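You operate a simulated robot arm through the tools that you are given. There is no shell and no other tool.

The job below is to be done with a simulated robot arm. You get a single attempt, and the scene is never put back.

JOB
Wipe the dust off the sample bench, slide the large board there, dome it and label it 57 pcs.
Fine: wipe first and put the cloth back; slide, do not lift; press the label on to the dome; the other label stays. What is to be rubbed or washed off counts as gone when no trace of it is left.

The check looks at the end state, three seconds after you hand in, the way a careful person would. Anything else that was tipped, shoved, dropped, spilled or broken makes it a failure. Flat cloth is picked up by pressing the open fingertips on it (5 to 10 N) and closing them slowly along it; thin cloth reads only 2 to 8 mm in the jaws.

ROBOT AND FRAMES
A 6-joint arm with a two-finger gripper, fixed in place. Base frame: the origin is at the foot of the arm, x ahead of it, y to its left, z up. Units: mm, degrees, N and s.
It reaches about 1298 mm from its shoulder. Its first joint turns from -149.0 to 149.0 degrees. Payload 1.57 kg.
The TCP is the grasp point between the finger pads, 21 mm short of the fingertips. In the tool frame z runs along the fingers and y along their closing line. Largest opening 70 mm; the body of the gripper starts 50 mm behind the TCP.
Orientation is that of the tool frame in the base frame, as [roll, pitch, yaw] about the fixed x, y, z axes, in that order (R = Rz(yaw) Ry(pitch) Rx(roll)). With the fingers straight down and closing along the base's y, the tool's x points along the base's -x, its y along +y and its z along -z.

CONTROLS
- The arm moves only by the tool arm_command. Its argument "moves" is a list of rows, each a list of 3 entries, a list of its own where there are three numbers: the shift along the tool's x, y, z in mm, then the turn, a rotation vector about the tool's x, y, z in degrees, then the gripper command, from -1 (shut) to 1 (fully open), values between in proportion. In form: [[[x, y, z], [wx, wy, wz], claw], ...]. A call has 1 to 20 rows; each row is the pose to reach, as a shift and turn from the pose commanded when the call began, along the tool's axes at that moment. Each row takes 0.2 s and may step no farther than 50 mm and 8.6 degrees from the row before; otherwise, or with a gripper value out of range, the whole call is refused. A pose out of reach is approached as far as the arm can. The call stops where the force on the tool passes 40 N (or 10 N more than at its start, if that is more) or the arm is blocked; 0.2 s more then pass. The fingers move at their own pace and stop on an object; they squeeze with about 30 N. The grip force told is the motor's: it shows also when the fingers shut on nothing. Time passes only in rows, and 0.2 s behind the last, so rows that repeat a pose let the fingers close. It gives the time, the measured TCP pose, the force on the tool (base axes), the opening and the grip force at its end, in the units of the frame above (readings bear some noise), with the torque about the TCP (base axes, N m) and any sound that the robot's microphone picked up.
- Cameras (640 x 400 px; columns grow to the right, rows downward): "scene" is fixed at [400.7, 644.2, 1642.1]; the picture's right is [0.74, 0.67, 0.00], its down [0.66, -0.73, -0.19] and it looks along [-0.13, 0.14, -0.98] (base axes); focal length 238 px, centre (320, 200). "wrist" rides on the gripper at [79, 4, -81] in the tool frame; the picture's right is [-0.05, 1.00, 0.00], its down [-0.67, -0.04, -0.74] and it looks along [-0.74, -0.04, 0.67] (tool axes); focal length 256 px, centre (320, 200). There is no depth. A picture from a camera that has moved, and an enlarged one, comes with that camera's place and axes in the base frame and with its lens. The place of the scene camera against the robot may be out by one fixed shift of up to 12 mm in any direction.
- get_image(camera): a new picture of that camera. The clock stands still meanwhile.
- slide_trunk(by): slides the trunk up (or, below 0, down) by that many mm; the arm rides with it, the base frame stays. It gives what a move gives, with no picture.
- close_up(camera, box): a new picture of the part [left, top, right, bottom] of that camera's present view, enlarged. The clock stands still meanwhile.
- finish_job(): hands the job in; it is judged then, once.

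Nothing tells you positions but the pictures and the camera data. Unless the task says otherwise, let go and move clear before handing in.

The tools are called after "Call:" as a command line: name --argument value ..., lists and objects as JSON in quotes. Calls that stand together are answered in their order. arm_command: Moves the arm, as the interface text tells. Its arguments: {"type":"object","properties":{"moves":{"type":"array","items":{"type":"array"}}},"required":["moves"]} The other tools are called the same way: slide_trunk (by) slides the trunk up or down; get_image (camera) takes a picture; close_up (camera, box) takes an enlarged picture of a part of a camera's view; finish_job () hands the job in.

At the start:

```text
clock: 0.0
ee_pos: [126.4, 676.4, 1193.7]
tcp_rot: [-179.9, 0.0, 179.9]
force: [0.5, 0.5, 0.2]
torque: [0.0, 0.0, 0.01]
gripper_width: 70.2
grasp_force: 0.1
trunk travel left (down, up): [-875.0, 95.0]
```

scene: 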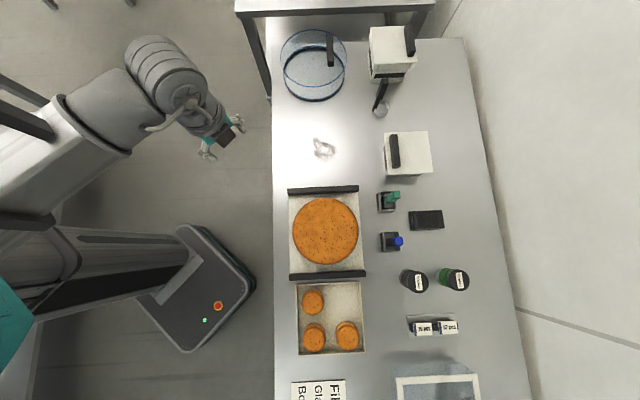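
wrist: 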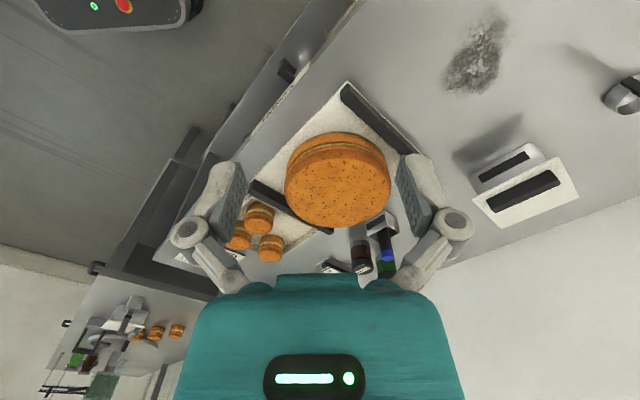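

I see a bench with a large board carrying an orange cake, a small board, a glass dome, some boxes, jars and labels. I'll look closer before moving anything.

Call:
close_up --camera "scene" --box '[230, 0, 480, 156]'

Call:
close_up --camera "scene" --box '[260, 120, 480, 258]'

Call:
close_up --camera "scene" --box '[270, 250, 510, 400]'

Call:
get_image --camera "wrist"

```text
2.56 times, centred on (355, 78) of scene
camera zoom: at [400.7, 644.2, 1642.1], right [0.74, 0.67, 0.0], down [0.66, -0.73, -0.19], along [-0.13, 0.14, -0.98], focal length 608 px, centre (230, 512)
```

zoom: 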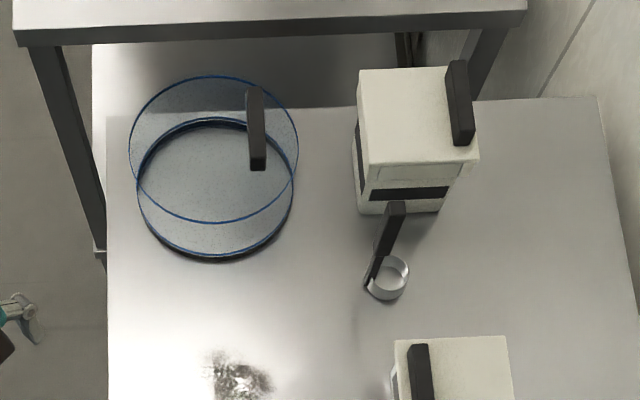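

```text
2.90 times, centred on (370, 189) of scene
camera zoom: at [400.7, 644.2, 1642.1], right [0.74, 0.67, 0.0], down [0.66, -0.73, -0.19], along [-0.13, 0.14, -0.98], focal length 688 px, centre (175, 232)
```

zoom: 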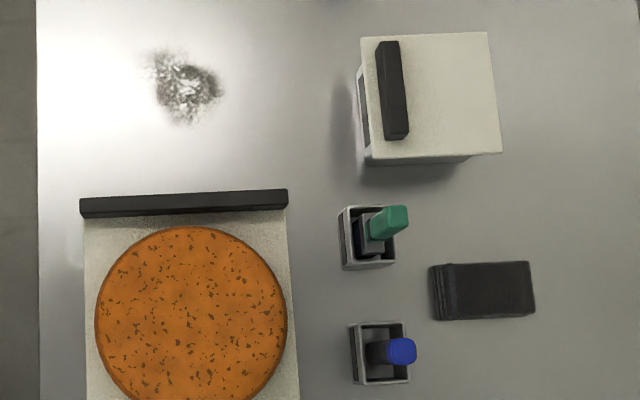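

```text
2.67 times, centred on (390, 325) of scene
camera zoom: at [400.7, 644.2, 1642.1], right [0.74, 0.67, 0.0], down [0.66, -0.73, -0.19], along [-0.13, 0.14, -0.98], focal length 633 px, centre (133, -133)
```

zoom: 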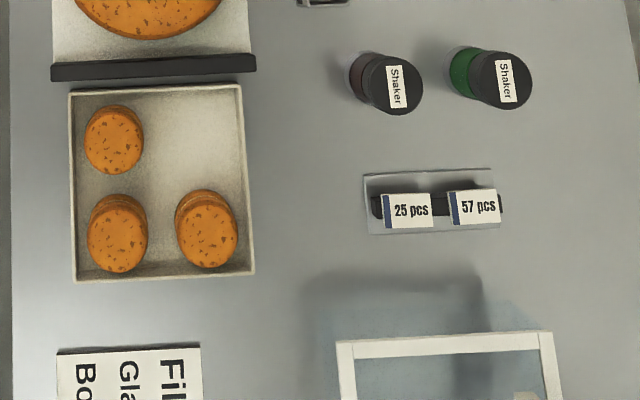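

```text
taken
camera wrist: at [48.5, 679.9, 1274.6], right [0.05, 1.0, 0.0], down [0.67, -0.04, 0.74], along [0.74, -0.04, -0.67], focal length 256 px, centre (320, 200)
```

wrist: 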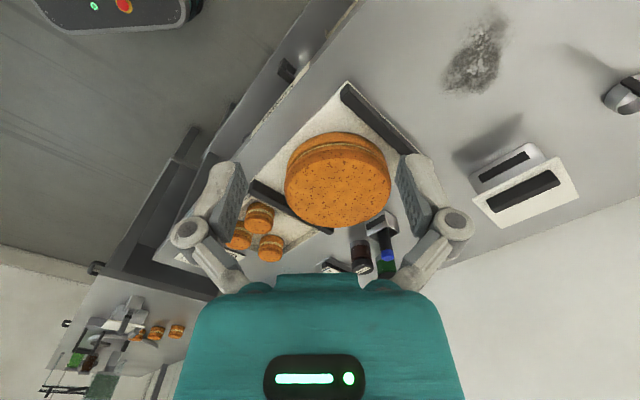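

The bench lies at about z 887 and runs diagonally in the base frame. Next I turn the wrist so that its camera looks straight across the bench, to identify the cloth, label holder and sign.

Call:
arm_command --moves '[[[0, 0, 0], [0, 0, -8.4], 1], [[0, 0, 0], [0, 0, -16.8], 1], [[0, 0, 0], [0, 0, -25.2], 1], [[0, 0, 0], [0, 0, -33.6], 1], [[0, 0, 0], [0, 0, -42], 1], [[0, 0, 0], [0, 0, -42], 1]]'

Call:
get_image --camera "wrist"

Call:
get_image --camera "scene"

Call:
close_up --camera "scene" --box '[280, 370, 360, 400]'

```text
clock: 1.4
ee_pos: [127.3, 676.4, 1194.8]
tcp_rot: [180.0, 0.0, -137.9]
force: [-0.3, -0.8, 0.3]
torque: [-0.01, 0.02, 0.04]
gripper_width: 69.9
grasp_force: 0.0
trunk travel left (down, up): [-875.0, 95.0]
```

```text
taken
camera wrist: at [66.3, 626.4, 1274.6], right [-0.63, 0.78, 0.0], down [0.52, 0.42, 0.74], along [0.58, 0.47, -0.67], focal length 256 px, centre (320, 200)
```

wrist: 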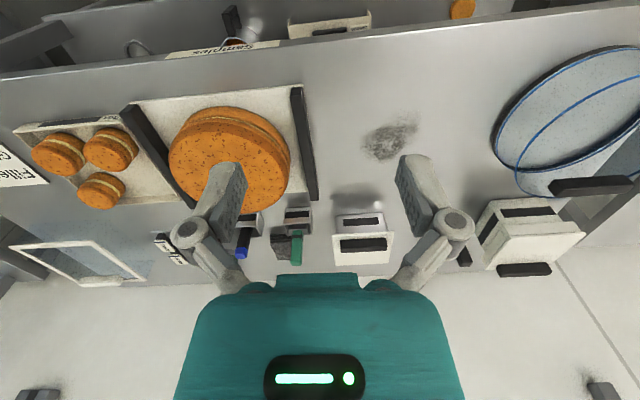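

```text
taken
```

scene: 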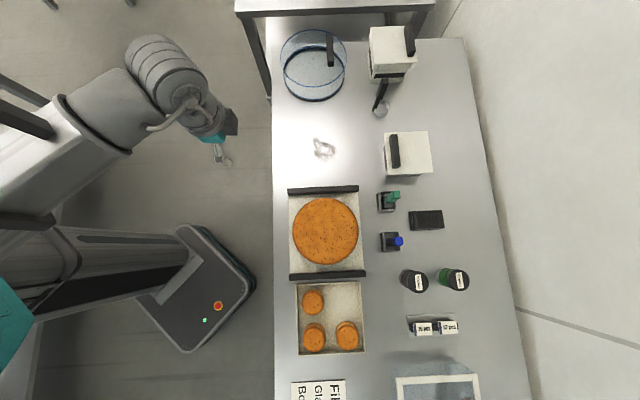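

```text
8.00 times, centred on (320, 385) of scene
camera zoom: at [400.7, 644.2, 1642.1], right [0.74, 0.67, 0.0], down [0.66, -0.73, -0.19], along [-0.13, 0.14, -0.98], focal length 1900 px, centre (320, -1280)
```

zoom: 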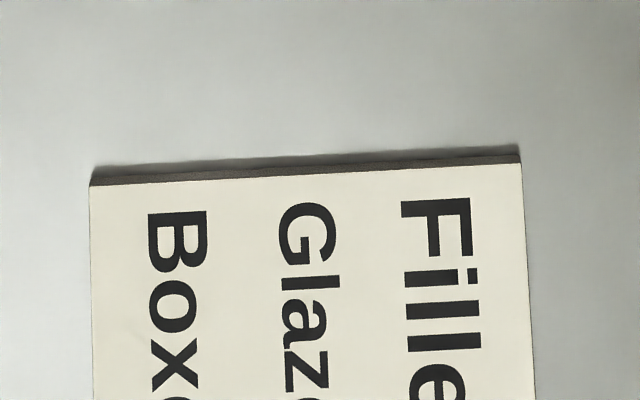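

I can see the bench from above (upside down in this view), and near its front edge something marked "Samples" and other objects at a lower level. I'll zoom in on those.

Call:
close_up --camera "wrist" --box '[0, 0, 240, 150]'

Call:
close_up --camera "wrist" --box '[160, 0, 320, 100]'

Call:
close_up --camera "wrist" --box '[280, 0, 520, 150]'

Call:
close_up --camera "wrist" --box '[220, 180, 420, 305]'

Call:
close_up --camera "wrist" --box '[440, 30, 640, 300]'

Call:
close_up --camera "wrist" --box '[0, 130, 240, 300]'

```text
2.67 times, centred on (120, 75) of wrist
camera zoom: at [66.3, 626.4, 1274.6], right [-0.63, 0.78, 0.0], down [0.52, 0.42, 0.74], along [0.58, 0.47, -0.67], focal length 683 px, centre (853, 533)
```

zoom: 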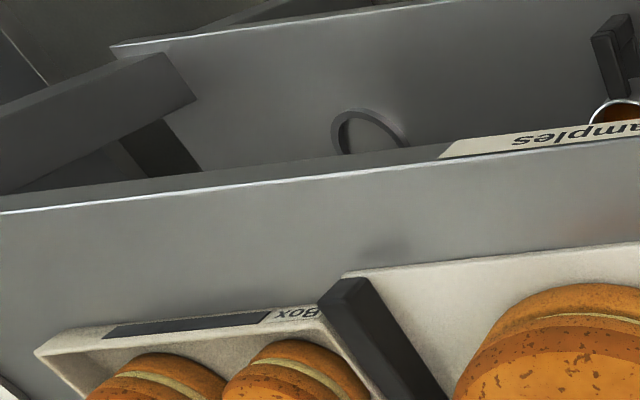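

```text
4.00 times, centred on (240, 50) of wrist
camera zoom: at [66.3, 626.4, 1274.6], right [-0.63, 0.78, 0.0], down [0.52, 0.42, 0.74], along [0.58, 0.47, -0.67], focal length 1024 px, centre (640, 800)
```

zoom: 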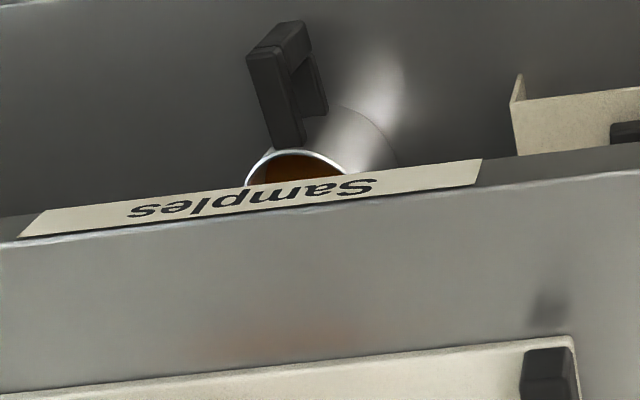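

```text
2.67 times, centred on (400, 75) of wrist
camera zoom: at [66.3, 626.4, 1274.6], right [-0.63, 0.78, 0.0], down [0.52, 0.42, 0.74], along [0.58, 0.47, -0.67], focal length 683 px, centre (107, 533)
```

zoom: 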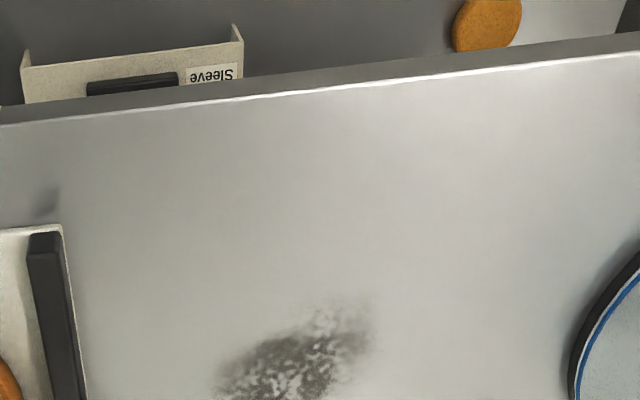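

```text
3.20 times, centred on (320, 242) of wrist
camera zoom: at [66.3, 626.4, 1274.6], right [-0.63, 0.78, 0.0], down [0.52, 0.42, 0.74], along [0.58, 0.47, -0.67], focal length 819 px, centre (320, 64)
```

zoom: 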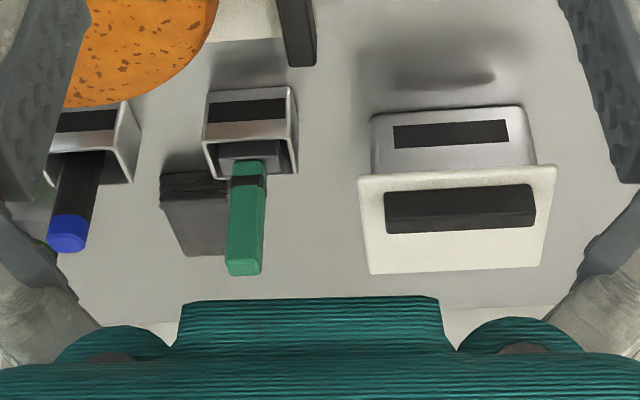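

```text
1.48 times, centred on (540, 165) of wrist
camera zoom: at [66.3, 626.4, 1274.6], right [-0.63, 0.78, 0.0], down [0.52, 0.42, 0.74], along [0.58, 0.47, -0.67], focal length 379 px, centre (-6, 252)
```

zoom: 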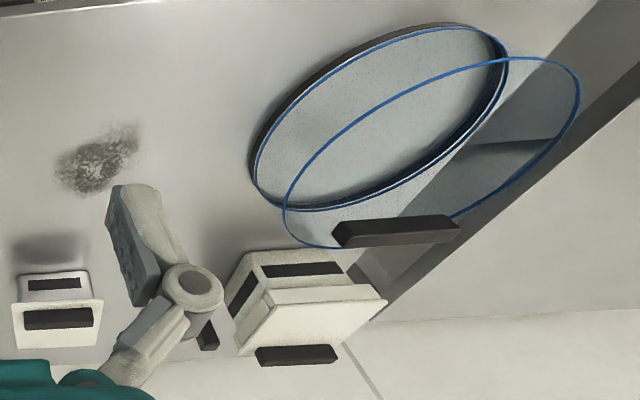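

```text
2.35 times, centred on (120, 215) of wrist
camera zoom: at [66.3, 626.4, 1274.6], right [-0.63, 0.78, 0.0], down [0.52, 0.42, 0.74], along [0.58, 0.47, -0.67], focal length 602 px, centre (791, 165)
```

zoom: 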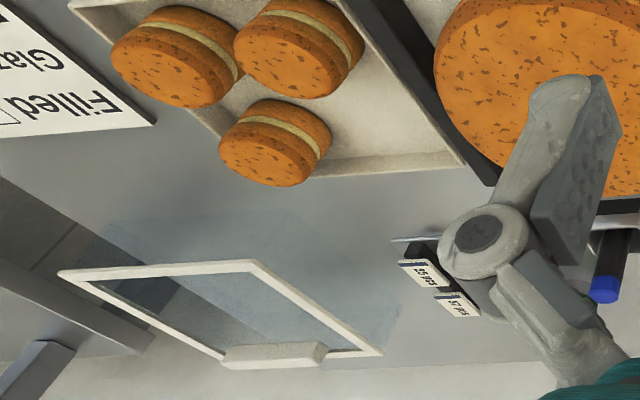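

The front edge of this bench carries a "Samples" sign roughly in front of the large board, with a lower shelf beneath. I'll look both ways along the bench to find its limits, any other benches and the cloth.

Call:
arm_command --moves '[[[0, 0, 0], [0, 0, 8.4], 1], [[0, 0, 0], [0, 0, 16.8], 1], [[0, 0, 0], [0, 0, 25.2], 1], [[0, 0, 0], [0, 0, 33.6], 1], [[0, 0, 0], [0, 0, 42], 1], [[0, 0, 0], [0, 0, 50.4], 1], [[0, 0, 0], [0, 0, 58.8], 1], [[0, 0, 0], [0, 0, 67.2], 1], [[0, 0, 0], [0, 0, 75.6], 1], [[0, 0, 0], [0, 0, 84], 1], [[0, 0, 0], [0, 0, 84], 1]]'

Call:
get_image --camera "wrist"

```text
clock: 3.8
ee_pos: [127.6, 675.9, 1194.1]
tcp_rot: [179.9, 0.0, 137.9]
force: [1.1, 0.9, 0.8]
torque: [0.01, 0.02, -0.03]
gripper_width: 70.0
grasp_force: 0.0
trunk travel left (down, up): [-875.0, 95.0]
```

```text
taken
camera wrist: at [72.0, 731.8, 1274.6], right [0.71, 0.71, 0.0], down [0.47, -0.47, 0.74], along [0.53, -0.53, -0.67], focal length 256 px, centre (320, 200)
```

wrist: 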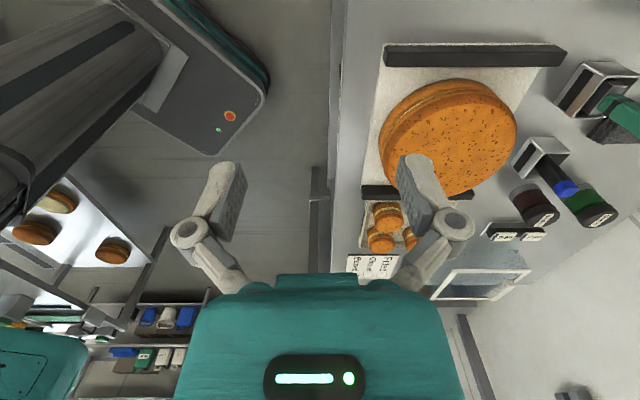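

There is another work area to the lower left with cakes on a white tray and a shelf. I'll zoom in there, then check behind.

Call:
close_up --camera "wrist" --box '[0, 160, 240, 400]'

Call:
close_up --camera "wrist" --box '[320, 130, 560, 310]'

Call:
arm_command --moves '[[[0, 0, 0], [0, 0, 8.4], 1], [[0, 0, 0], [0, 0, 16.8], 1], [[0, 0, 0], [0, 0, 25.2], 1], [[0, 0, 0], [0, 0, 33.6], 1], [[0, 0, 0], [0, 0, 42], 1], [[0, 0, 0], [0, 0, 50.4], 1], [[0, 0, 0], [0, 0, 50.4], 1]]'

Call:
get_image --camera "wrist"

```text
1.67 times, centred on (120, 280) of wrist
camera zoom: at [72.0, 731.8, 1274.6], right [0.71, 0.71, 0.0], down [0.47, -0.47, 0.74], along [0.53, -0.53, -0.67], focal length 427 px, centre (653, 67)
```

zoom: 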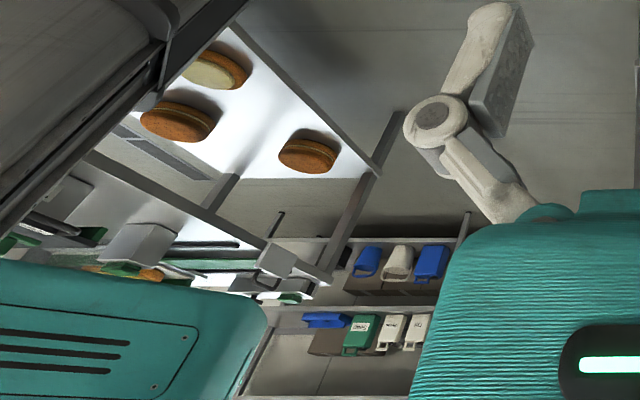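

```text
2.22 times, centred on (440, 220) of wrist
camera zoom: at [72.0, 731.8, 1274.6], right [0.71, 0.71, 0.0], down [0.47, -0.47, 0.74], along [0.53, -0.53, -0.67], focal length 569 px, centre (53, 156)
```

zoom: 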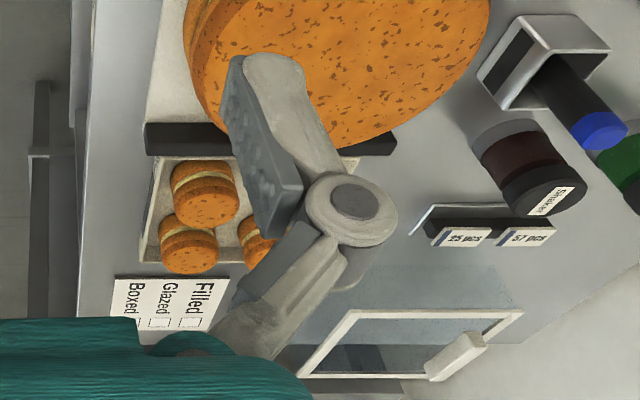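

```text
clock: 5.4
ee_pos: [128.3, 675.3, 1193.5]
tcp_rot: [-179.9, 0.0, 90.8]
force: [0.0, -0.3, 0.8]
torque: [-0.01, -0.02, -0.01]
gripper_width: 69.7
grasp_force: 0.2
out of reach, approached as far as the arm can: row 6, 7
trunk travel left (down, up): [-875.0, 95.0]
```

```text
taken
camera wrist: at [132.5, 755.0, 1274.6], right [1.0, -0.04, 0.0], down [-0.02, -0.67, 0.74], along [-0.03, -0.74, -0.67], focal length 256 px, centre (320, 200)
```

wrist: 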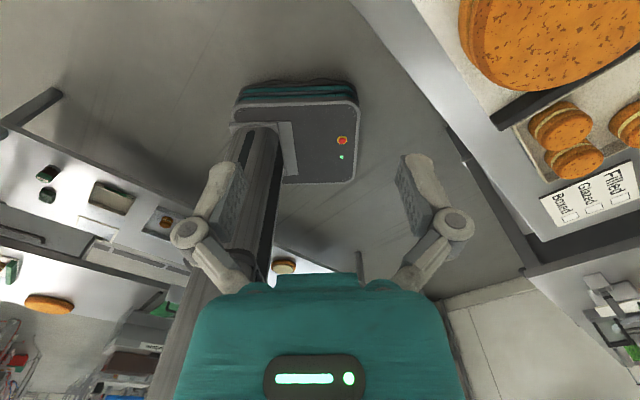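

Other benches stand around the room; this is the one with the dust and the "Samples" sign. Now I look the other way, towards the dome end and the structure at the far end.

Call:
arm_command --moves '[[[0, 0, 0], [0, 0, -8.5], 1], [[0, 0, 0], [0, 0, -17], 1], [[0, 0, 0], [0, 0, -25.5], 1], [[0, 0, 0], [0, 0, -34], 1], [[0, 0, 0], [0, 0, -42.5], 1], [[0, 0, 0], [0, 0, -51], 1], [[0, 0, 0], [0, 0, -59.5], 1], [[0, 0, 0], [0, 0, -68], 1], [[0, 0, 0], [0, 0, -76.5], 1], [[0, 0, 0], [0, 0, -85], 1], [[0, 0, 0], [0, 0, -93.5], 1], [[0, 0, 0], [0, 0, -102], 1], [[0, 0, 0], [0, 0, -110.5], 1], [[0, 0, 0], [0, 0, -119], 1], [[0, 0, 0], [0, 0, -127.5], 1], [[0, 0, 0], [0, 0, -136], 1], [[0, 0, 0], [0, 0, -144.5], 1], [[0, 0, 0], [0, 0, -153], 1], [[0, 0, 0], [0, 0, -161.5], 1], [[0, 0, 0], [0, 0, -161.5], 1]]'

Call:
arm_command --moves '[[[0, 0, 0], [0, 0, -8.5], 1], [[0, 0, 0], [0, 0, -17], 1], [[0, 0, 0], [0, 0, -25.5], 1], [[0, 0, 0], [0, 0, -34], 1], [[0, 0, 0], [0, 0, -42.5], 1], [[0, 0, 0], [0, 0, -51], 1], [[0, 0, 0], [0, 0, -59.5], 1], [[0, 0, 0], [0, 0, -59.5], 1]]'

Call:
get_image --camera "wrist"

```text
clock: 9.6
ee_pos: [127.2, 675.1, 1194.2]
tcp_rot: [179.9, 0.0, -107.4]
force: [-1.1, 0.2, -0.2]
torque: [0.03, -0.04, 0.02]
gripper_width: 70.0
grasp_force: 0.0
trunk travel left (down, up): [-875.0, 95.0]
```

```text
clock: 11.4
ee_pos: [127.6, 676.7, 1193.6]
tcp_rot: [-180.0, 0.2, -48.0]
force: [0.4, 1.0, -0.3]
torque: [0.0, -0.01, 0.01]
gripper_width: 69.8
grasp_force: 0.0
trunk travel left (down, up): [-875.0, 95.0]
```

```text
taken
camera wrist: at [178.0, 614.3, 1274.5], right [-0.78, -0.63, 0.0], down [-0.42, 0.52, 0.75], along [-0.47, 0.58, -0.67], focal length 256 px, centre (320, 200)
```

wrist: 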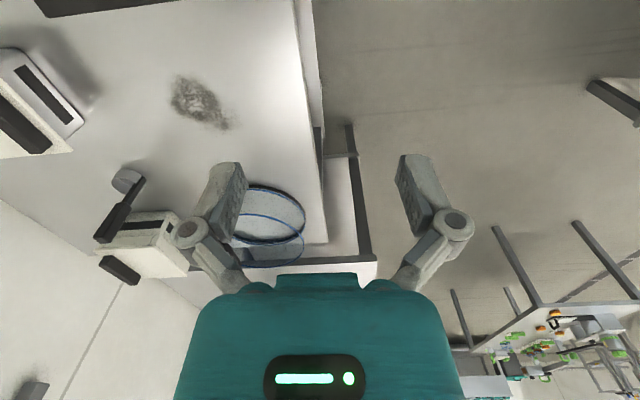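

The far end shows only this bench and distant ones. The dark folded item at scene (427,220) may be the cloth, so I move the camera over the middle of the bench, high up, to inspect it.

Call:
arm_command --moves '[[[12, -25, 0], [0, 0, 8.2], 1], [[24, -50, 0], [0, 0, 16.4], 1], [[36, -75, 0], [0, 0, 24.6], 1], [[48, -100, 0], [0, 0, 32.8], 1], [[60, -125, 0], [0, 0, 41], 1], [[72, -150, 0], [0, 0, 49.2], 1], [[84, -175, 0], [0, 0, 57.4], 1], [[96, -200, 0], [0, 0, 65.6], 1], [[108, -225, 0], [0, 0, 73.8], 1], [[120, -240, 0], [0, 0, 82], 1], [[126, -253, 0], [0, 0, 90], 1], [[126, -253, 0], [0, 0, 90], 1]]'

Call:
get_image --camera "wrist"

Call:
get_image --camera "scene"

```text
clock: 14.0
ee_pos: [400.9, 749.6, 1194.8]
tcp_rot: [179.9, -0.1, -138.2]
force: [0.9, -0.5, 0.3]
torque: [-0.02, 0.0, 0.0]
gripper_width: 69.9
grasp_force: 0.1
trunk travel left (down, up): [-875.0, 95.0]
```

```text
taken
camera wrist: at [338.3, 700.3, 1274.8], right [-0.63, 0.78, 0.0], down [0.52, 0.42, 0.74], along [0.58, 0.47, -0.67], focal length 256 px, centre (320, 200)
```

wrist: 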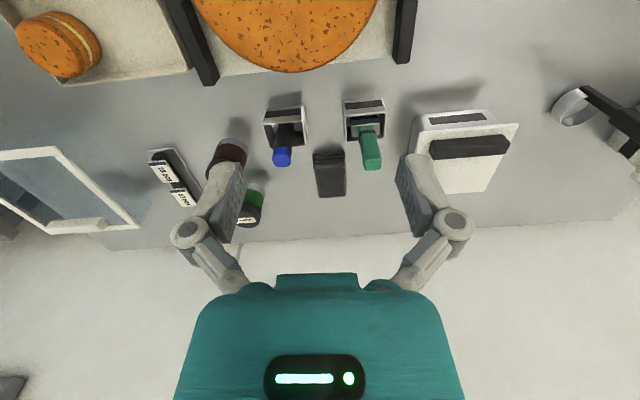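

```text
taken
```

scene: 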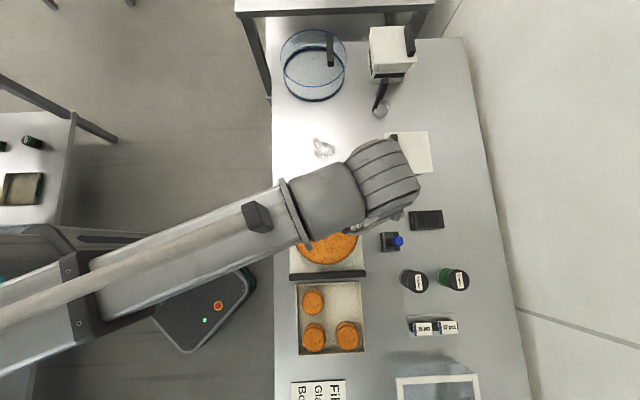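

Call:
close_up --camera "wrist" --box '[240, 80, 400, 210]'

Call:
close_up --camera "wrist" --box '[380, 70, 640, 230]'

Call:
close_up --camera "wrist" --box '[130, 130, 270, 240]'

Call:
close_up --camera "wrist" --box '[0, 120, 150, 250]'

```text
3.08 times, centred on (320, 145) of wrist
camera zoom: at [338.3, 700.3, 1274.8], right [-0.63, 0.78, 0.0], down [0.52, 0.42, 0.74], along [0.58, 0.47, -0.67], focal length 788 px, centre (320, 369)
```

zoom: 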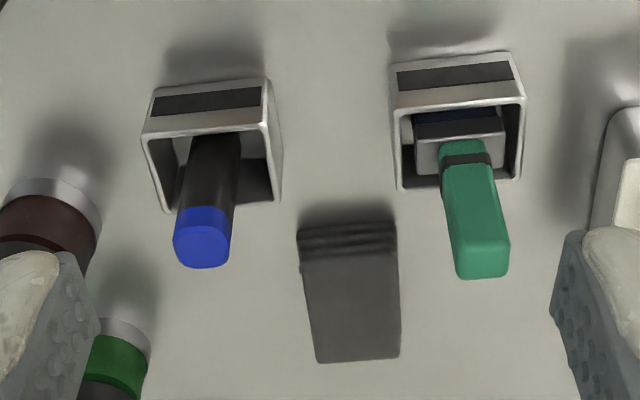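

```text
2.46 times, centred on (510, 150) of wrist
camera zoom: at [338.3, 700.3, 1274.8], right [-0.63, 0.78, 0.0], down [0.52, 0.42, 0.74], along [0.58, 0.47, -0.67], focal length 630 px, centre (-148, 323)
```

zoom: 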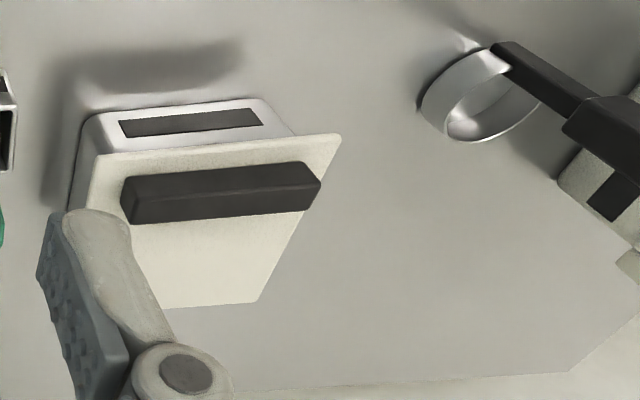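

```text
3.64 times, centred on (200, 185) of wrist
camera zoom: at [338.3, 700.3, 1274.8], right [-0.63, 0.78, 0.0], down [0.52, 0.42, 0.74], along [0.58, 0.47, -0.67], focal length 931 px, centre (756, 254)
```

zoom: 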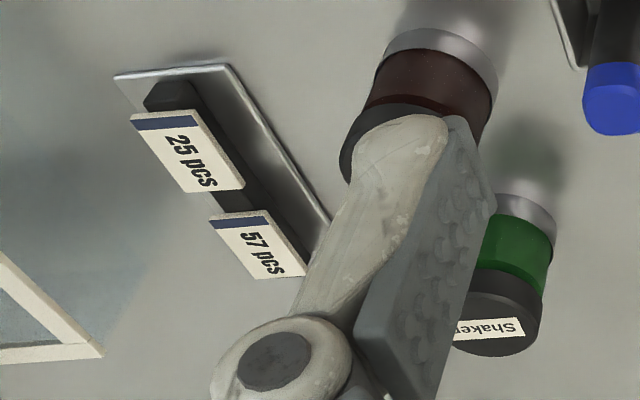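

```text
3.08 times, centred on (75, 185) of wrist
camera zoom: at [338.3, 700.3, 1274.8], right [-0.63, 0.78, 0.0], down [0.52, 0.42, 0.74], along [0.58, 0.47, -0.67], focal length 788 px, centre (1074, 246)
```

zoom: 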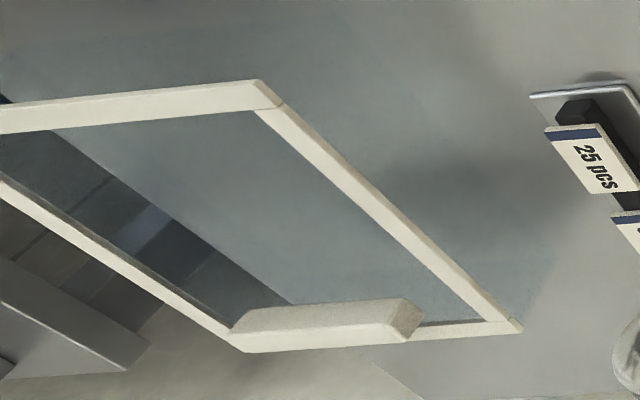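

The dark item is a folded cloth about 100 x 60 mm, at roughly r≈1070 across the bench. I go nearer for a detailed look at it, staying above the pens.

Call:
arm_command --moves '[[[-40, 0, 0], [0, 0, 0], 1], [[-80, 0, 10], [0, 0, 0], 1], [[-120, 0, 25], [0, 0, 0], 1], [[-160, 0, 50], [0, 0, 0], 1], [[-200, 0, 75], [0, 0, 0], 1], [[-220, 0, 90], [0, 0, 0], 1], [[-220, 0, 90], [0, 0, 0], 1]]'

Call:
get_image --camera "wrist"

Call:
close_up --camera "wrist" --box '[240, 40, 400, 140]'

Call:
get_image --camera "scene"

```text
clock: 15.6
ee_pos: [562.8, 898.0, 1194.9]
tcp_rot: [179.9, -0.1, -138.1]
force: [-0.1, 0.8, 0.9]
torque: [0.03, -0.01, -0.02]
gripper_width: 69.7
grasp_force: 0.2
out of reach, approached as far as the arm can: row 2, 3, 4, 5, 6, 7
trunk travel left (down, up): [-875.0, 95.0]
```

```text
taken
camera wrist: at [502.0, 848.2, 1274.9], right [-0.63, 0.78, 0.0], down [0.52, 0.42, 0.74], along [0.58, 0.47, -0.67], focal length 256 px, centre (320, 200)
```

wrist: 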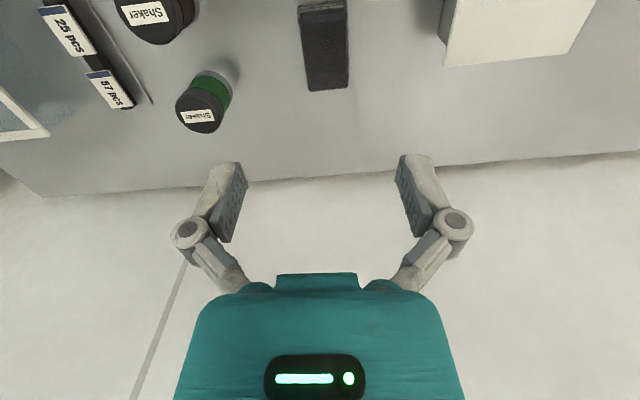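

```text
4.00 times, centred on (320, 90) of wrist
camera zoom: at [502.0, 848.2, 1274.9], right [-0.63, 0.78, 0.0], down [0.52, 0.42, 0.74], along [0.58, 0.47, -0.67], focal length 1024 px, centre (320, 640)
```

zoom: 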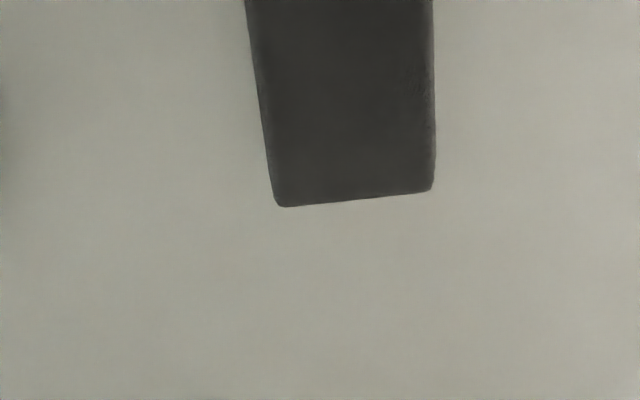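

```text
taken
```

scene: 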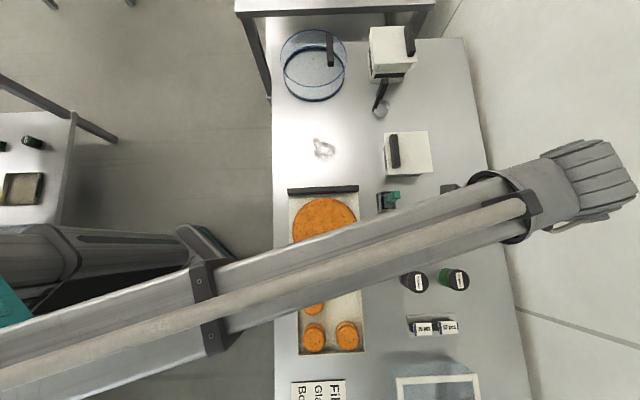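

At the current trunk height the arm is fully stretched here, so the shoulder is too high. I'll draw back to the near side of the bench and up, then lower the trunk to extend the usable reach.

Call:
arm_command --moves '[[[40, 0, -30], [0, 0, 0], 1], [[80, 0, -60], [0, 0, 0], 1], [[120, 0, -90], [0, 0, 0], 1], [[165, 0, -100], [0, 0, 0], 1], [[210, 0, -110], [0, 0, 0], 1], [[255, 0, -120], [0, 0, 0], 1], [[300, 0, -130], [0, 0, 0], 1], [[345, 0, -140], [0, 0, 0], 1], [[390, 0, -150], [0, 0, 0], 1], [[435, 0, -160], [0, 0, 0], 1], [[460, 0, -170], [0, 0, 0], 1], [[460, 0, -170], [0, 0, 0], 1]]'

```text
clock: 18.2
ee_pos: [226.9, 594.0, 1193.1]
tcp_rot: [179.9, -0.1, -138.1]
force: [-0.6, -0.1, 0.0]
torque: [-0.02, 0.03, 0.01]
gripper_width: 70.0
grasp_force: 0.1
out of reach, approached as far as the arm can: row 1, 2, 3, 4, 5, 6, 7, 8, 9, 10, 11, 12
trunk travel left (down, up): [-875.0, 95.0]
```

Height did not change in either of those calls. I'll test a small purely vertical move.

Call:
arm_command --moves '[[[0, 0, 20], [0, 0, 0], 1], [[0, 0, 20], [0, 0, 0], 1]]'

Call:
get_image --camera "scene"

```text
clock: 18.8
ee_pos: [224.0, 596.6, 1193.7]
tcp_rot: [179.9, -0.2, -138.1]
force: [0.5, 0.2, -0.8]
torque: [-0.01, 0.01, 0.01]
gripper_width: 70.2
grasp_force: 0.1
out of reach, approached as far as the arm can: row 1, 2
trunk travel left (down, up): [-875.0, 95.0]
```

```text
taken
```

scene: 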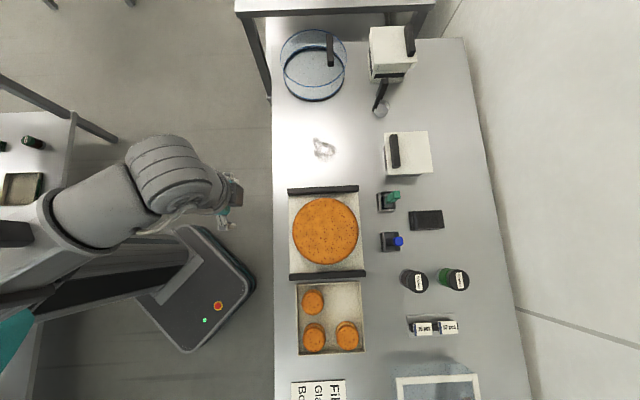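

Height follows only the trunk: the arm itself is a horizontal boom, so I'll use slide_trunk for all vertical motion. I now move above the cloth at the present height, with the fingers closing along the cloth's long side.

Call:
arm_command --moves '[[[-46, 0, 0], [0, 0, -8.2], 1], [[-92, 0, 0], [0, 0, -16.4], 1], [[-138, 0, 0], [0, 0, -24.6], 1], [[-184, 0, 0], [0, 0, -32.8], 1], [[-230, 0, 0], [0, 0, -41], 1], [[-276, 0, 0], [0, 0, -49.2], 1], [[-322, 0, 0], [0, 0, -57.4], 0.8], [[-368, 0, 0], [0, 0, -65.6], 0.6], [[-414, 0, 0], [0, 0, -73.8], 0.43], [[-460, 0, 0], [0, 0, -82], 0.43], [[-500, 0, 0], [0, 0, -90], 0.43], [[-500, 0, 0], [0, 0, -90], 0.43]]'

Call:
get_image --camera "wrist"

Call:
get_image --camera "scene"

```text
clock: 21.4
ee_pos: [595.1, 930.9, 1194.4]
tcp_rot: [179.9, 0.1, -47.9]
force: [-1.1, 0.2, 0.1]
torque: [0.0, 0.02, 0.0]
gripper_width: 50.3
grasp_force: 0.0
out of reach, approached as far as the arm can: row 2, 3, 4, 5, 6, 8
trunk travel left (down, up): [-875.0, 95.0]
```

```text
taken
camera wrist: at [644.8, 869.2, 1274.7], right [-0.78, -0.63, 0.0], down [-0.42, 0.52, 0.75], along [-0.47, 0.58, -0.67], focal length 256 px, centre (320, 200)
```

wrist: 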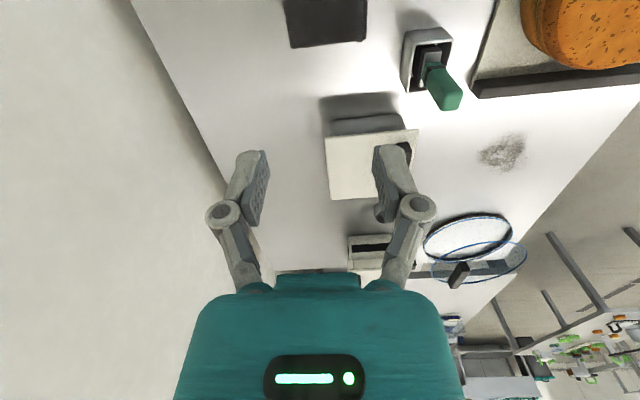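

```text
taken
```

scene: 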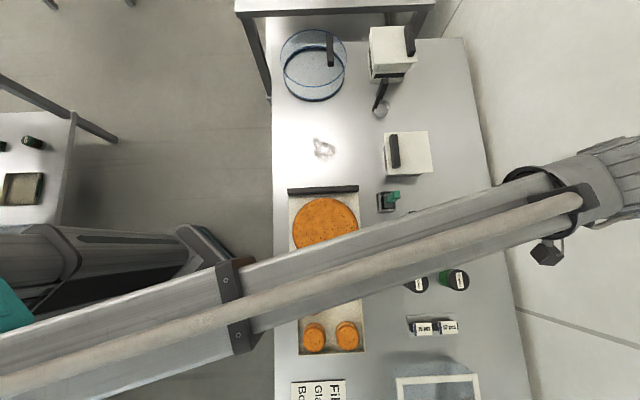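

I'm above the cloth; I check its exact position in this view before descending.

Call:
close_up --camera "wrist" --box '[260, 0, 400, 88]'

Call:
slide_trunk --by -80

Call:
get_image --camera "wrist"

```text
4.55 times, centred on (330, 44) of wrist
camera zoom: at [644.8, 869.2, 1274.7], right [-0.78, -0.63, 0.0], down [-0.42, 0.52, 0.75], along [-0.47, 0.58, -0.67], focal length 1164 px, centre (274, 909)
```

zoom: 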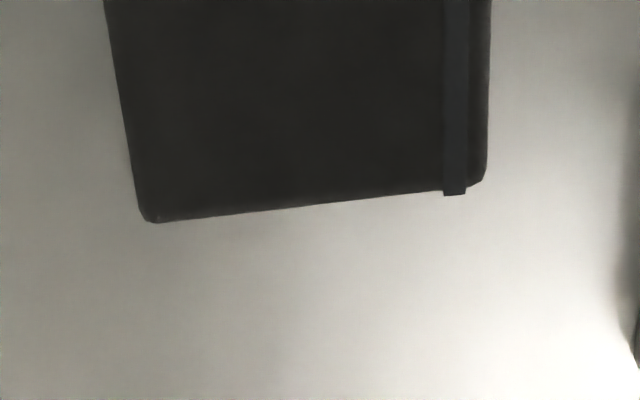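

```text
clock: 22.6
ee_pos: [593.9, 931.0, 1113.8]
tcp_rot: [179.9, 0.1, -48.1]
force: [0.4, -1.1, -0.1]
torque: [-0.01, 0.03, -0.02]
gripper_width: 49.8
grasp_force: 0.0
trunk travel left (down, up): [-795.0, 175.0]
```

```text
taken
camera wrist: at [644.7, 869.2, 1194.6], right [-0.78, -0.63, 0.0], down [-0.42, 0.52, 0.75], along [-0.47, 0.58, -0.67], focal length 256 px, centre (320, 200)
```

wrist: 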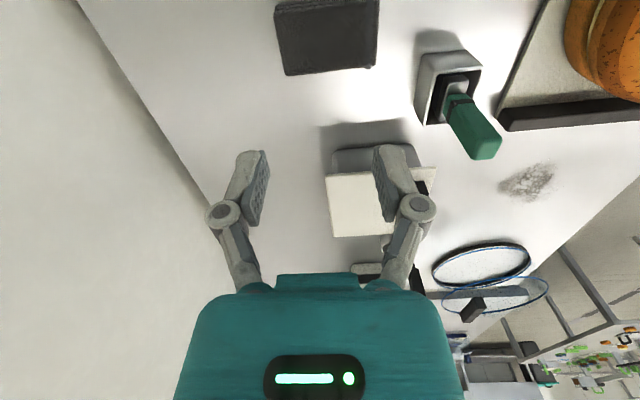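

On closer view that "cloth" has an elastic strap near one end, so it may be a notebook rather than a cloth. I'll look more carefully at it and at the other surfaces for the real cloth.

Call:
close_up --camera "scene" --box '[0, 60, 130, 240]'

Call:
close_up --camera "wrist" --box '[255, 0, 400, 90]'

Call:
close_up --camera "wrist" --box '[400, 220, 640, 400]'

Call:
close_up --camera "scene" --box '[360, 330, 520, 400]'

Call:
close_up --camera "scene" --box '[230, 0, 330, 120]'

```text
2.22 times, centred on (65, 150) of scene
camera zoom: at [400.7, 644.2, 1642.1], right [0.74, 0.67, 0.0], down [0.66, -0.73, -0.19], along [-0.13, 0.14, -0.98], focal length 528 px, centre (887, 311)
```

zoom: 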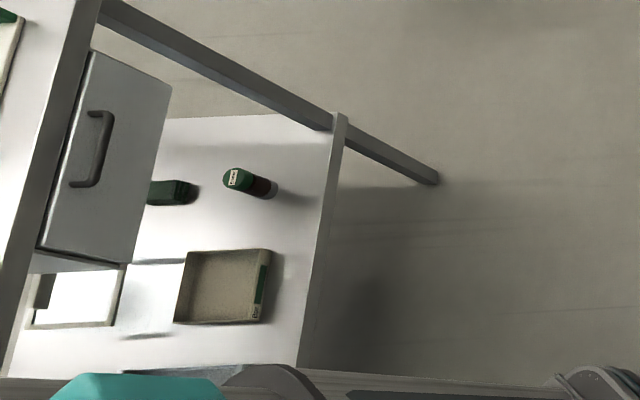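

```text
4.41 times, centred on (328, 45) of wrist
camera zoom: at [644.7, 869.2, 1194.6], right [-0.78, -0.63, 0.0], down [-0.42, 0.52, 0.75], along [-0.47, 0.58, -0.67], focal length 1130 px, centre (287, 884)
```

zoom: 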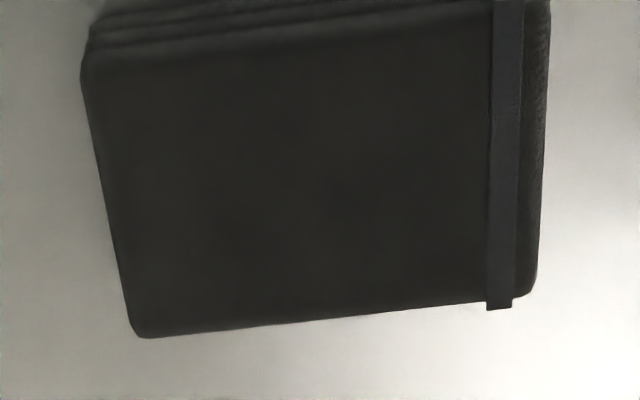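

```text
2.22 times, centred on (520, 310) of wrist
camera zoom: at [644.7, 869.2, 1194.6], right [-0.78, -0.63, 0.0], down [-0.42, 0.52, 0.75], along [-0.47, 0.58, -0.67], focal length 569 px, centre (-124, -44)
```

zoom: 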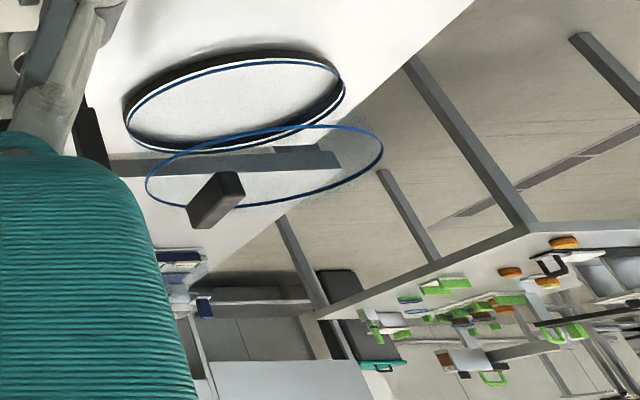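

```text
4.00 times, centred on (440, 365) of scene
camera zoom: at [400.7, 644.2, 1642.1], right [0.74, 0.67, 0.0], down [0.66, -0.73, -0.19], along [-0.13, 0.14, -0.98], focal length 950 px, centre (-160, -460)
```

zoom: 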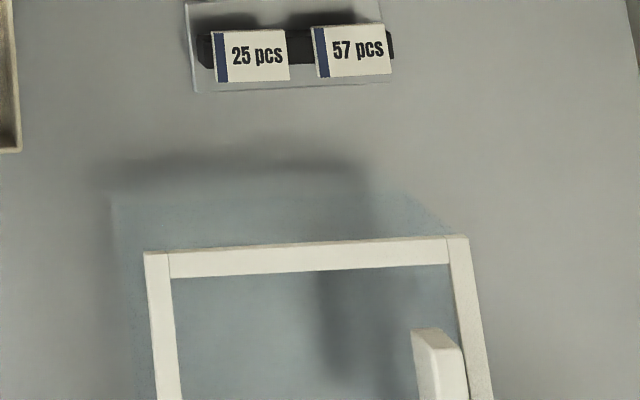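

```text
3.33 times, centred on (280, 60) of scene
camera zoom: at [400.7, 644.2, 1642.1], right [0.74, 0.67, 0.0], down [0.66, -0.73, -0.19], along [-0.13, 0.14, -0.98], focal length 792 px, centre (453, 667)
```

zoom: 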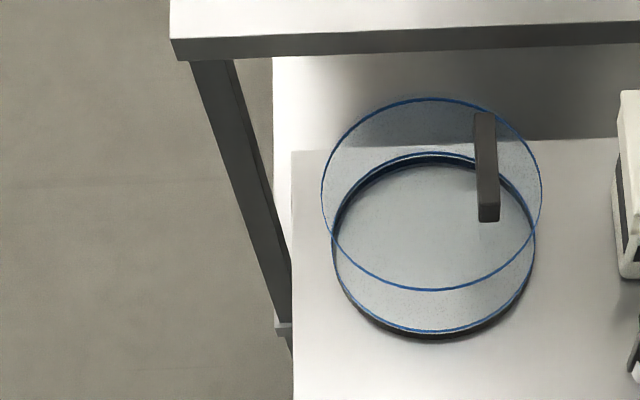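

The dark object's nature is still unclear, and a lower shelf or hooks at the bench front could hold a cloth. I'll go back up, retract in front of the bench and lower the camera to look at its front and under it.

Call:
slide_trunk --by 80

Call:
arm_command --moves '[[[0, 44, 0], [0, 0, 0], 1], [[0, 88, 0], [0, 0, 0], 1], [[0, 132, 0], [0, 0, 0], 1], [[0, 176, 0], [0, 0, 7.5], 1], [[0, 220, 0], [0, 0, 15], 1], [[0, 264, 0], [0, 0, 22.5], 1], [[0, 308, 0], [0, 0, 30], 1], [[0, 352, 0], [0, 0, 37.5], 1], [[0, 396, 0], [0, 0, 45], 1], [[0, 440, 0], [0, 0, 52.5], 1], [[0, 484, 0], [0, 0, 60], 1], [[0, 528, 0], [0, 0, 67.5], 1], [[0, 572, 0], [0, 0, 75], 1], [[0, 600, 0], [0, 0, 82.5], 1], [[0, 620, 0], [0, 0, 90], 1], [[0, 620, 0], [0, 0, 90], 1]]'

Call:
get_image --camera "wrist"

Call:
close_up --camera "wrist" --box '[0, 0, 320, 180]'

Call:
close_up --camera "wrist" --box '[320, 0, 640, 180]'

```text
clock: 23.7
ee_pos: [594.4, 930.8, 1194.1]
tcp_rot: [179.9, 0.1, -48.1]
force: [0.1, -1.2, 0.6]
torque: [0.03, 0.02, 0.02]
gripper_width: 50.1
grasp_force: 0.1
trunk travel left (down, up): [-875.0, 95.0]
```

```text
clock: 27.1
ee_pos: [130.8, 515.8, 1194.0]
tcp_rot: [179.9, 0.0, -138.2]
force: [-0.1, 0.0, -0.7]
torque: [0.02, -0.01, 0.0]
gripper_width: 69.9
grasp_force: 0.0
trunk travel left (down, up): [-875.0, 95.0]
```

```text
taken
camera wrist: at [69.4, 467.0, 1274.7], right [-0.63, 0.78, 0.0], down [0.52, 0.42, 0.74], along [0.58, 0.47, -0.67], focal length 256 px, centre (320, 200)
```

wrist: 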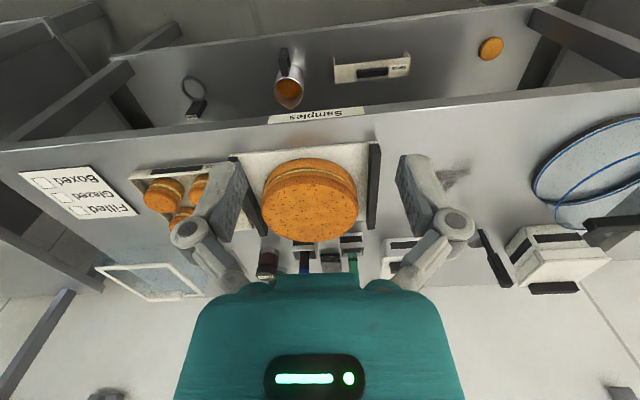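

```text
2.00 times, centred on (160, 90) of wrist
camera zoom: at [69.4, 467.0, 1274.7], right [-0.63, 0.78, 0.0], down [0.52, 0.42, 0.74], along [0.58, 0.47, -0.67], focal length 512 px, centre (640, 420)
```

zoom: 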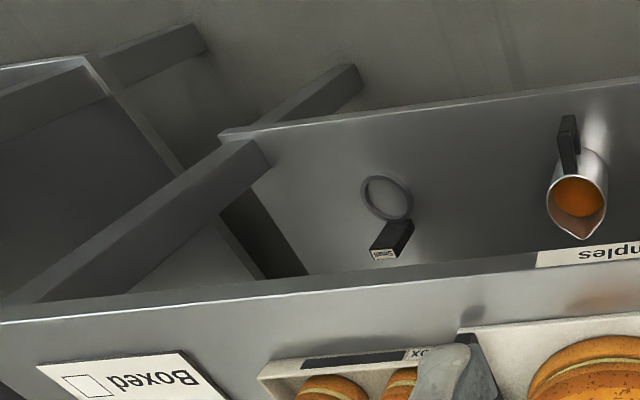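

```text
2.00 times, centred on (480, 90) of wrist
camera zoom: at [69.4, 467.0, 1274.7], right [-0.63, 0.78, 0.0], down [0.52, 0.42, 0.74], along [0.58, 0.47, -0.67], focal length 512 px, centre (0, 420)
```

zoom: 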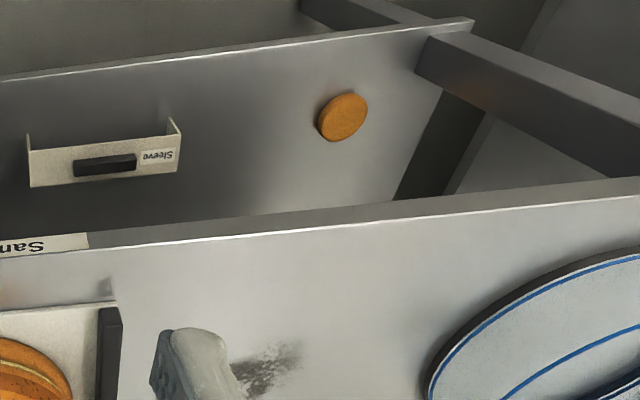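

The lower shelf holds a ring, a jug, a sleeve box and a biscuit; no cloth is visible. I return for a closer, angled look at the dark layered object from its +d side.

Call:
arm_command --moves '[[[-44, -8, 0], [0, 0, 0], 1], [[-88, -16, 0], [0, 0, -7], 1], [[-132, -24, 0], [0, 0, -14], 1], [[-176, -32, 0], [0, 0, -21], 1], [[-220, -40, 0], [0, 0, -28], 1], [[-264, -48, 0], [0, 0, -35], 1], [[-308, -56, 0], [0, 0, -42], 1], [[-352, -64, 0], [0, 0, -49], 1], [[-396, -72, 0], [0, 0, -56], 1], [[-440, -80, 0], [0, 0, -63], 1], [[-484, -88, 0], [0, 0, -70], 1], [[-528, -96, 0], [0, 0, -77], 1], [[-572, -104, 0], [0, 0, -84], 1], [[-610, -112, 0], [0, 0, -90], 1], [[-620, -115, 0], [0, 0, -90], 1], [[-620, -115, 0], [0, 0, -90], 1]]'

Call:
slide_trunk --by -130

Call:
get_image --camera "wrist"

Call:
close_up --camera "wrist" --box '[240, 60, 420, 180]'

Call:
get_image --camera "scene"

```text
clock: 30.5
ee_pos: [671.5, 847.2, 1194.4]
tcp_rot: [179.8, 0.2, -48.1]
force: [-0.6, 0.2, 0.5]
torque: [-0.01, -0.01, -0.02]
gripper_width: 70.0
grasp_force: 0.0
trunk travel left (down, up): [-875.0, 95.0]
```

```text
clock: 32.1
ee_pos: [669.6, 845.4, 1064.9]
tcp_rot: [180.0, 0.1, -48.0]
force: [0.1, 0.3, 0.3]
torque: [-0.01, 0.04, -0.03]
gripper_width: 70.0
grasp_force: 0.0
trunk travel left (down, up): [-745.0, 225.0]
```

```text
taken
camera wrist: at [720.6, 784.8, 1144.6], right [-0.78, -0.63, 0.0], down [-0.42, 0.52, 0.75], along [-0.47, 0.58, -0.67], focal length 256 px, centre (320, 200)
```

wrist: 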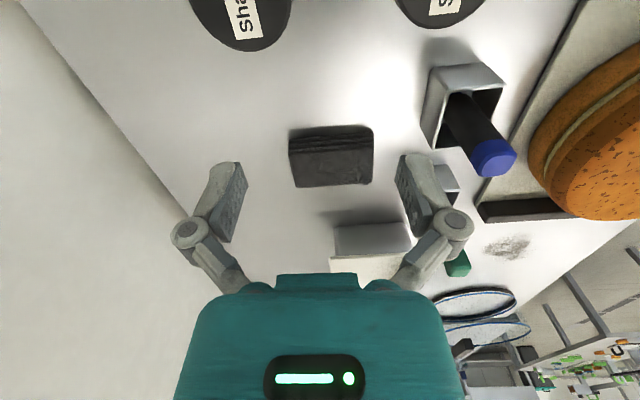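

```text
3.33 times, centred on (330, 120) of wrist
camera zoom: at [720.6, 784.8, 1144.6], right [-0.78, -0.63, 0.0], down [-0.42, 0.52, 0.75], along [-0.47, 0.58, -0.67], focal length 853 px, centre (287, 467)
```

zoom: 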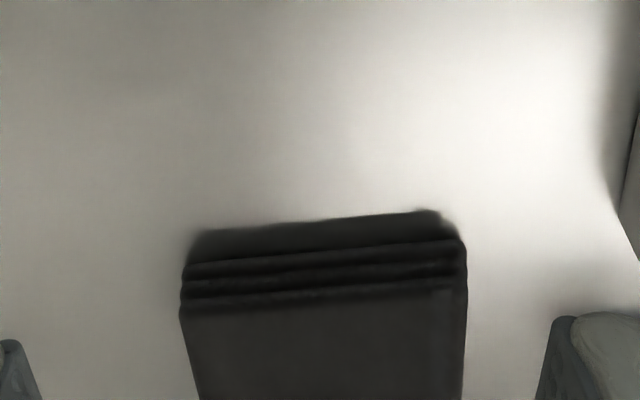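

```text
taken
```

scene: 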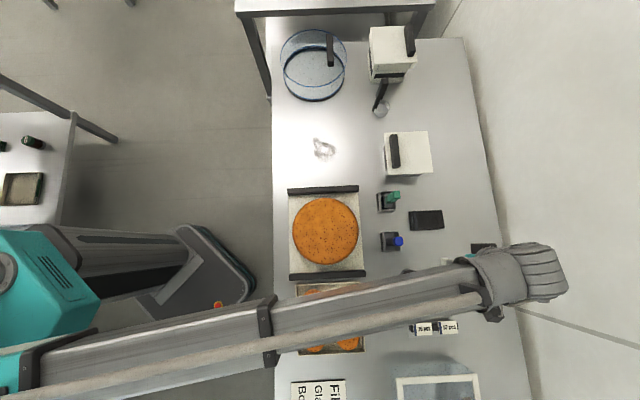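

The sides show four soft rounded layers, so I take it as the folded cloth (about 90 x 52 mm, top near z≈920, centre r≈1057, d≈-292). I move directly above it and descend in stages.

Call:
arm_command --moves '[[[-30, 2, 0], [0, 0, 0], 0.7], [[-60, 4, 0], [0, 0, 0], 0.43], [[-90, 6, 0], [0, 0, 0], 0.3], [[-114, 7, 0], [0, 0, 0], 0.3], [[-114, 7, 0], [0, 0, 0], 0.3], [[-114, 7, 0], [0, 0, 0], 0.3]]'

Call:
slide_trunk --by -90

Call:
get_image --camera "wrist"

Call:
get_image --camera "scene"

```text
clock: 33.5
ee_pos: [589.3, 926.5, 1064.5]
tcp_rot: [179.9, 0.0, -48.1]
force: [-0.4, -0.1, -0.5]
torque: [-0.01, 0.02, 0.01]
gripper_width: 45.7
grasp_force: 0.1
trunk travel left (down, up): [-745.0, 225.0]
```

```text
clock: 34.8
ee_pos: [589.1, 926.9, 974.7]
tcp_rot: [179.9, 0.1, -48.1]
force: [0.3, 0.0, -0.2]
torque: [0.01, 0.0, 0.02]
gripper_width: 45.4
grasp_force: 0.1
trunk travel left (down, up): [-655.0, 315.0]
```

```text
taken
camera wrist: at [639.5, 865.0, 1054.6], right [-0.78, -0.63, 0.0], down [-0.42, 0.52, 0.75], along [-0.47, 0.58, -0.67], focal length 256 px, centre (320, 200)
```

wrist: 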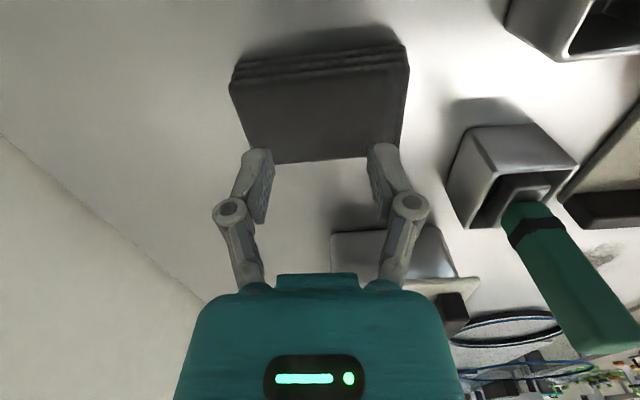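

```text
taken
```

scene: 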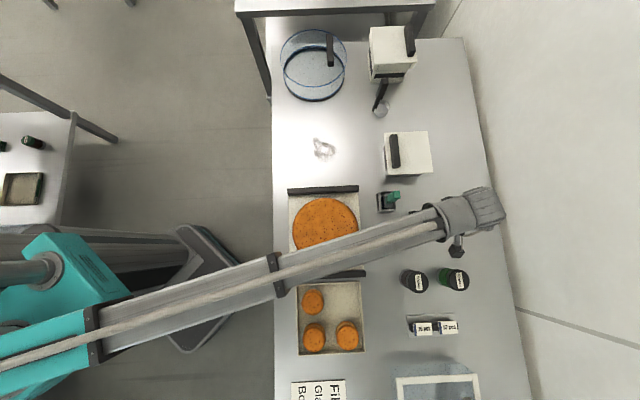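

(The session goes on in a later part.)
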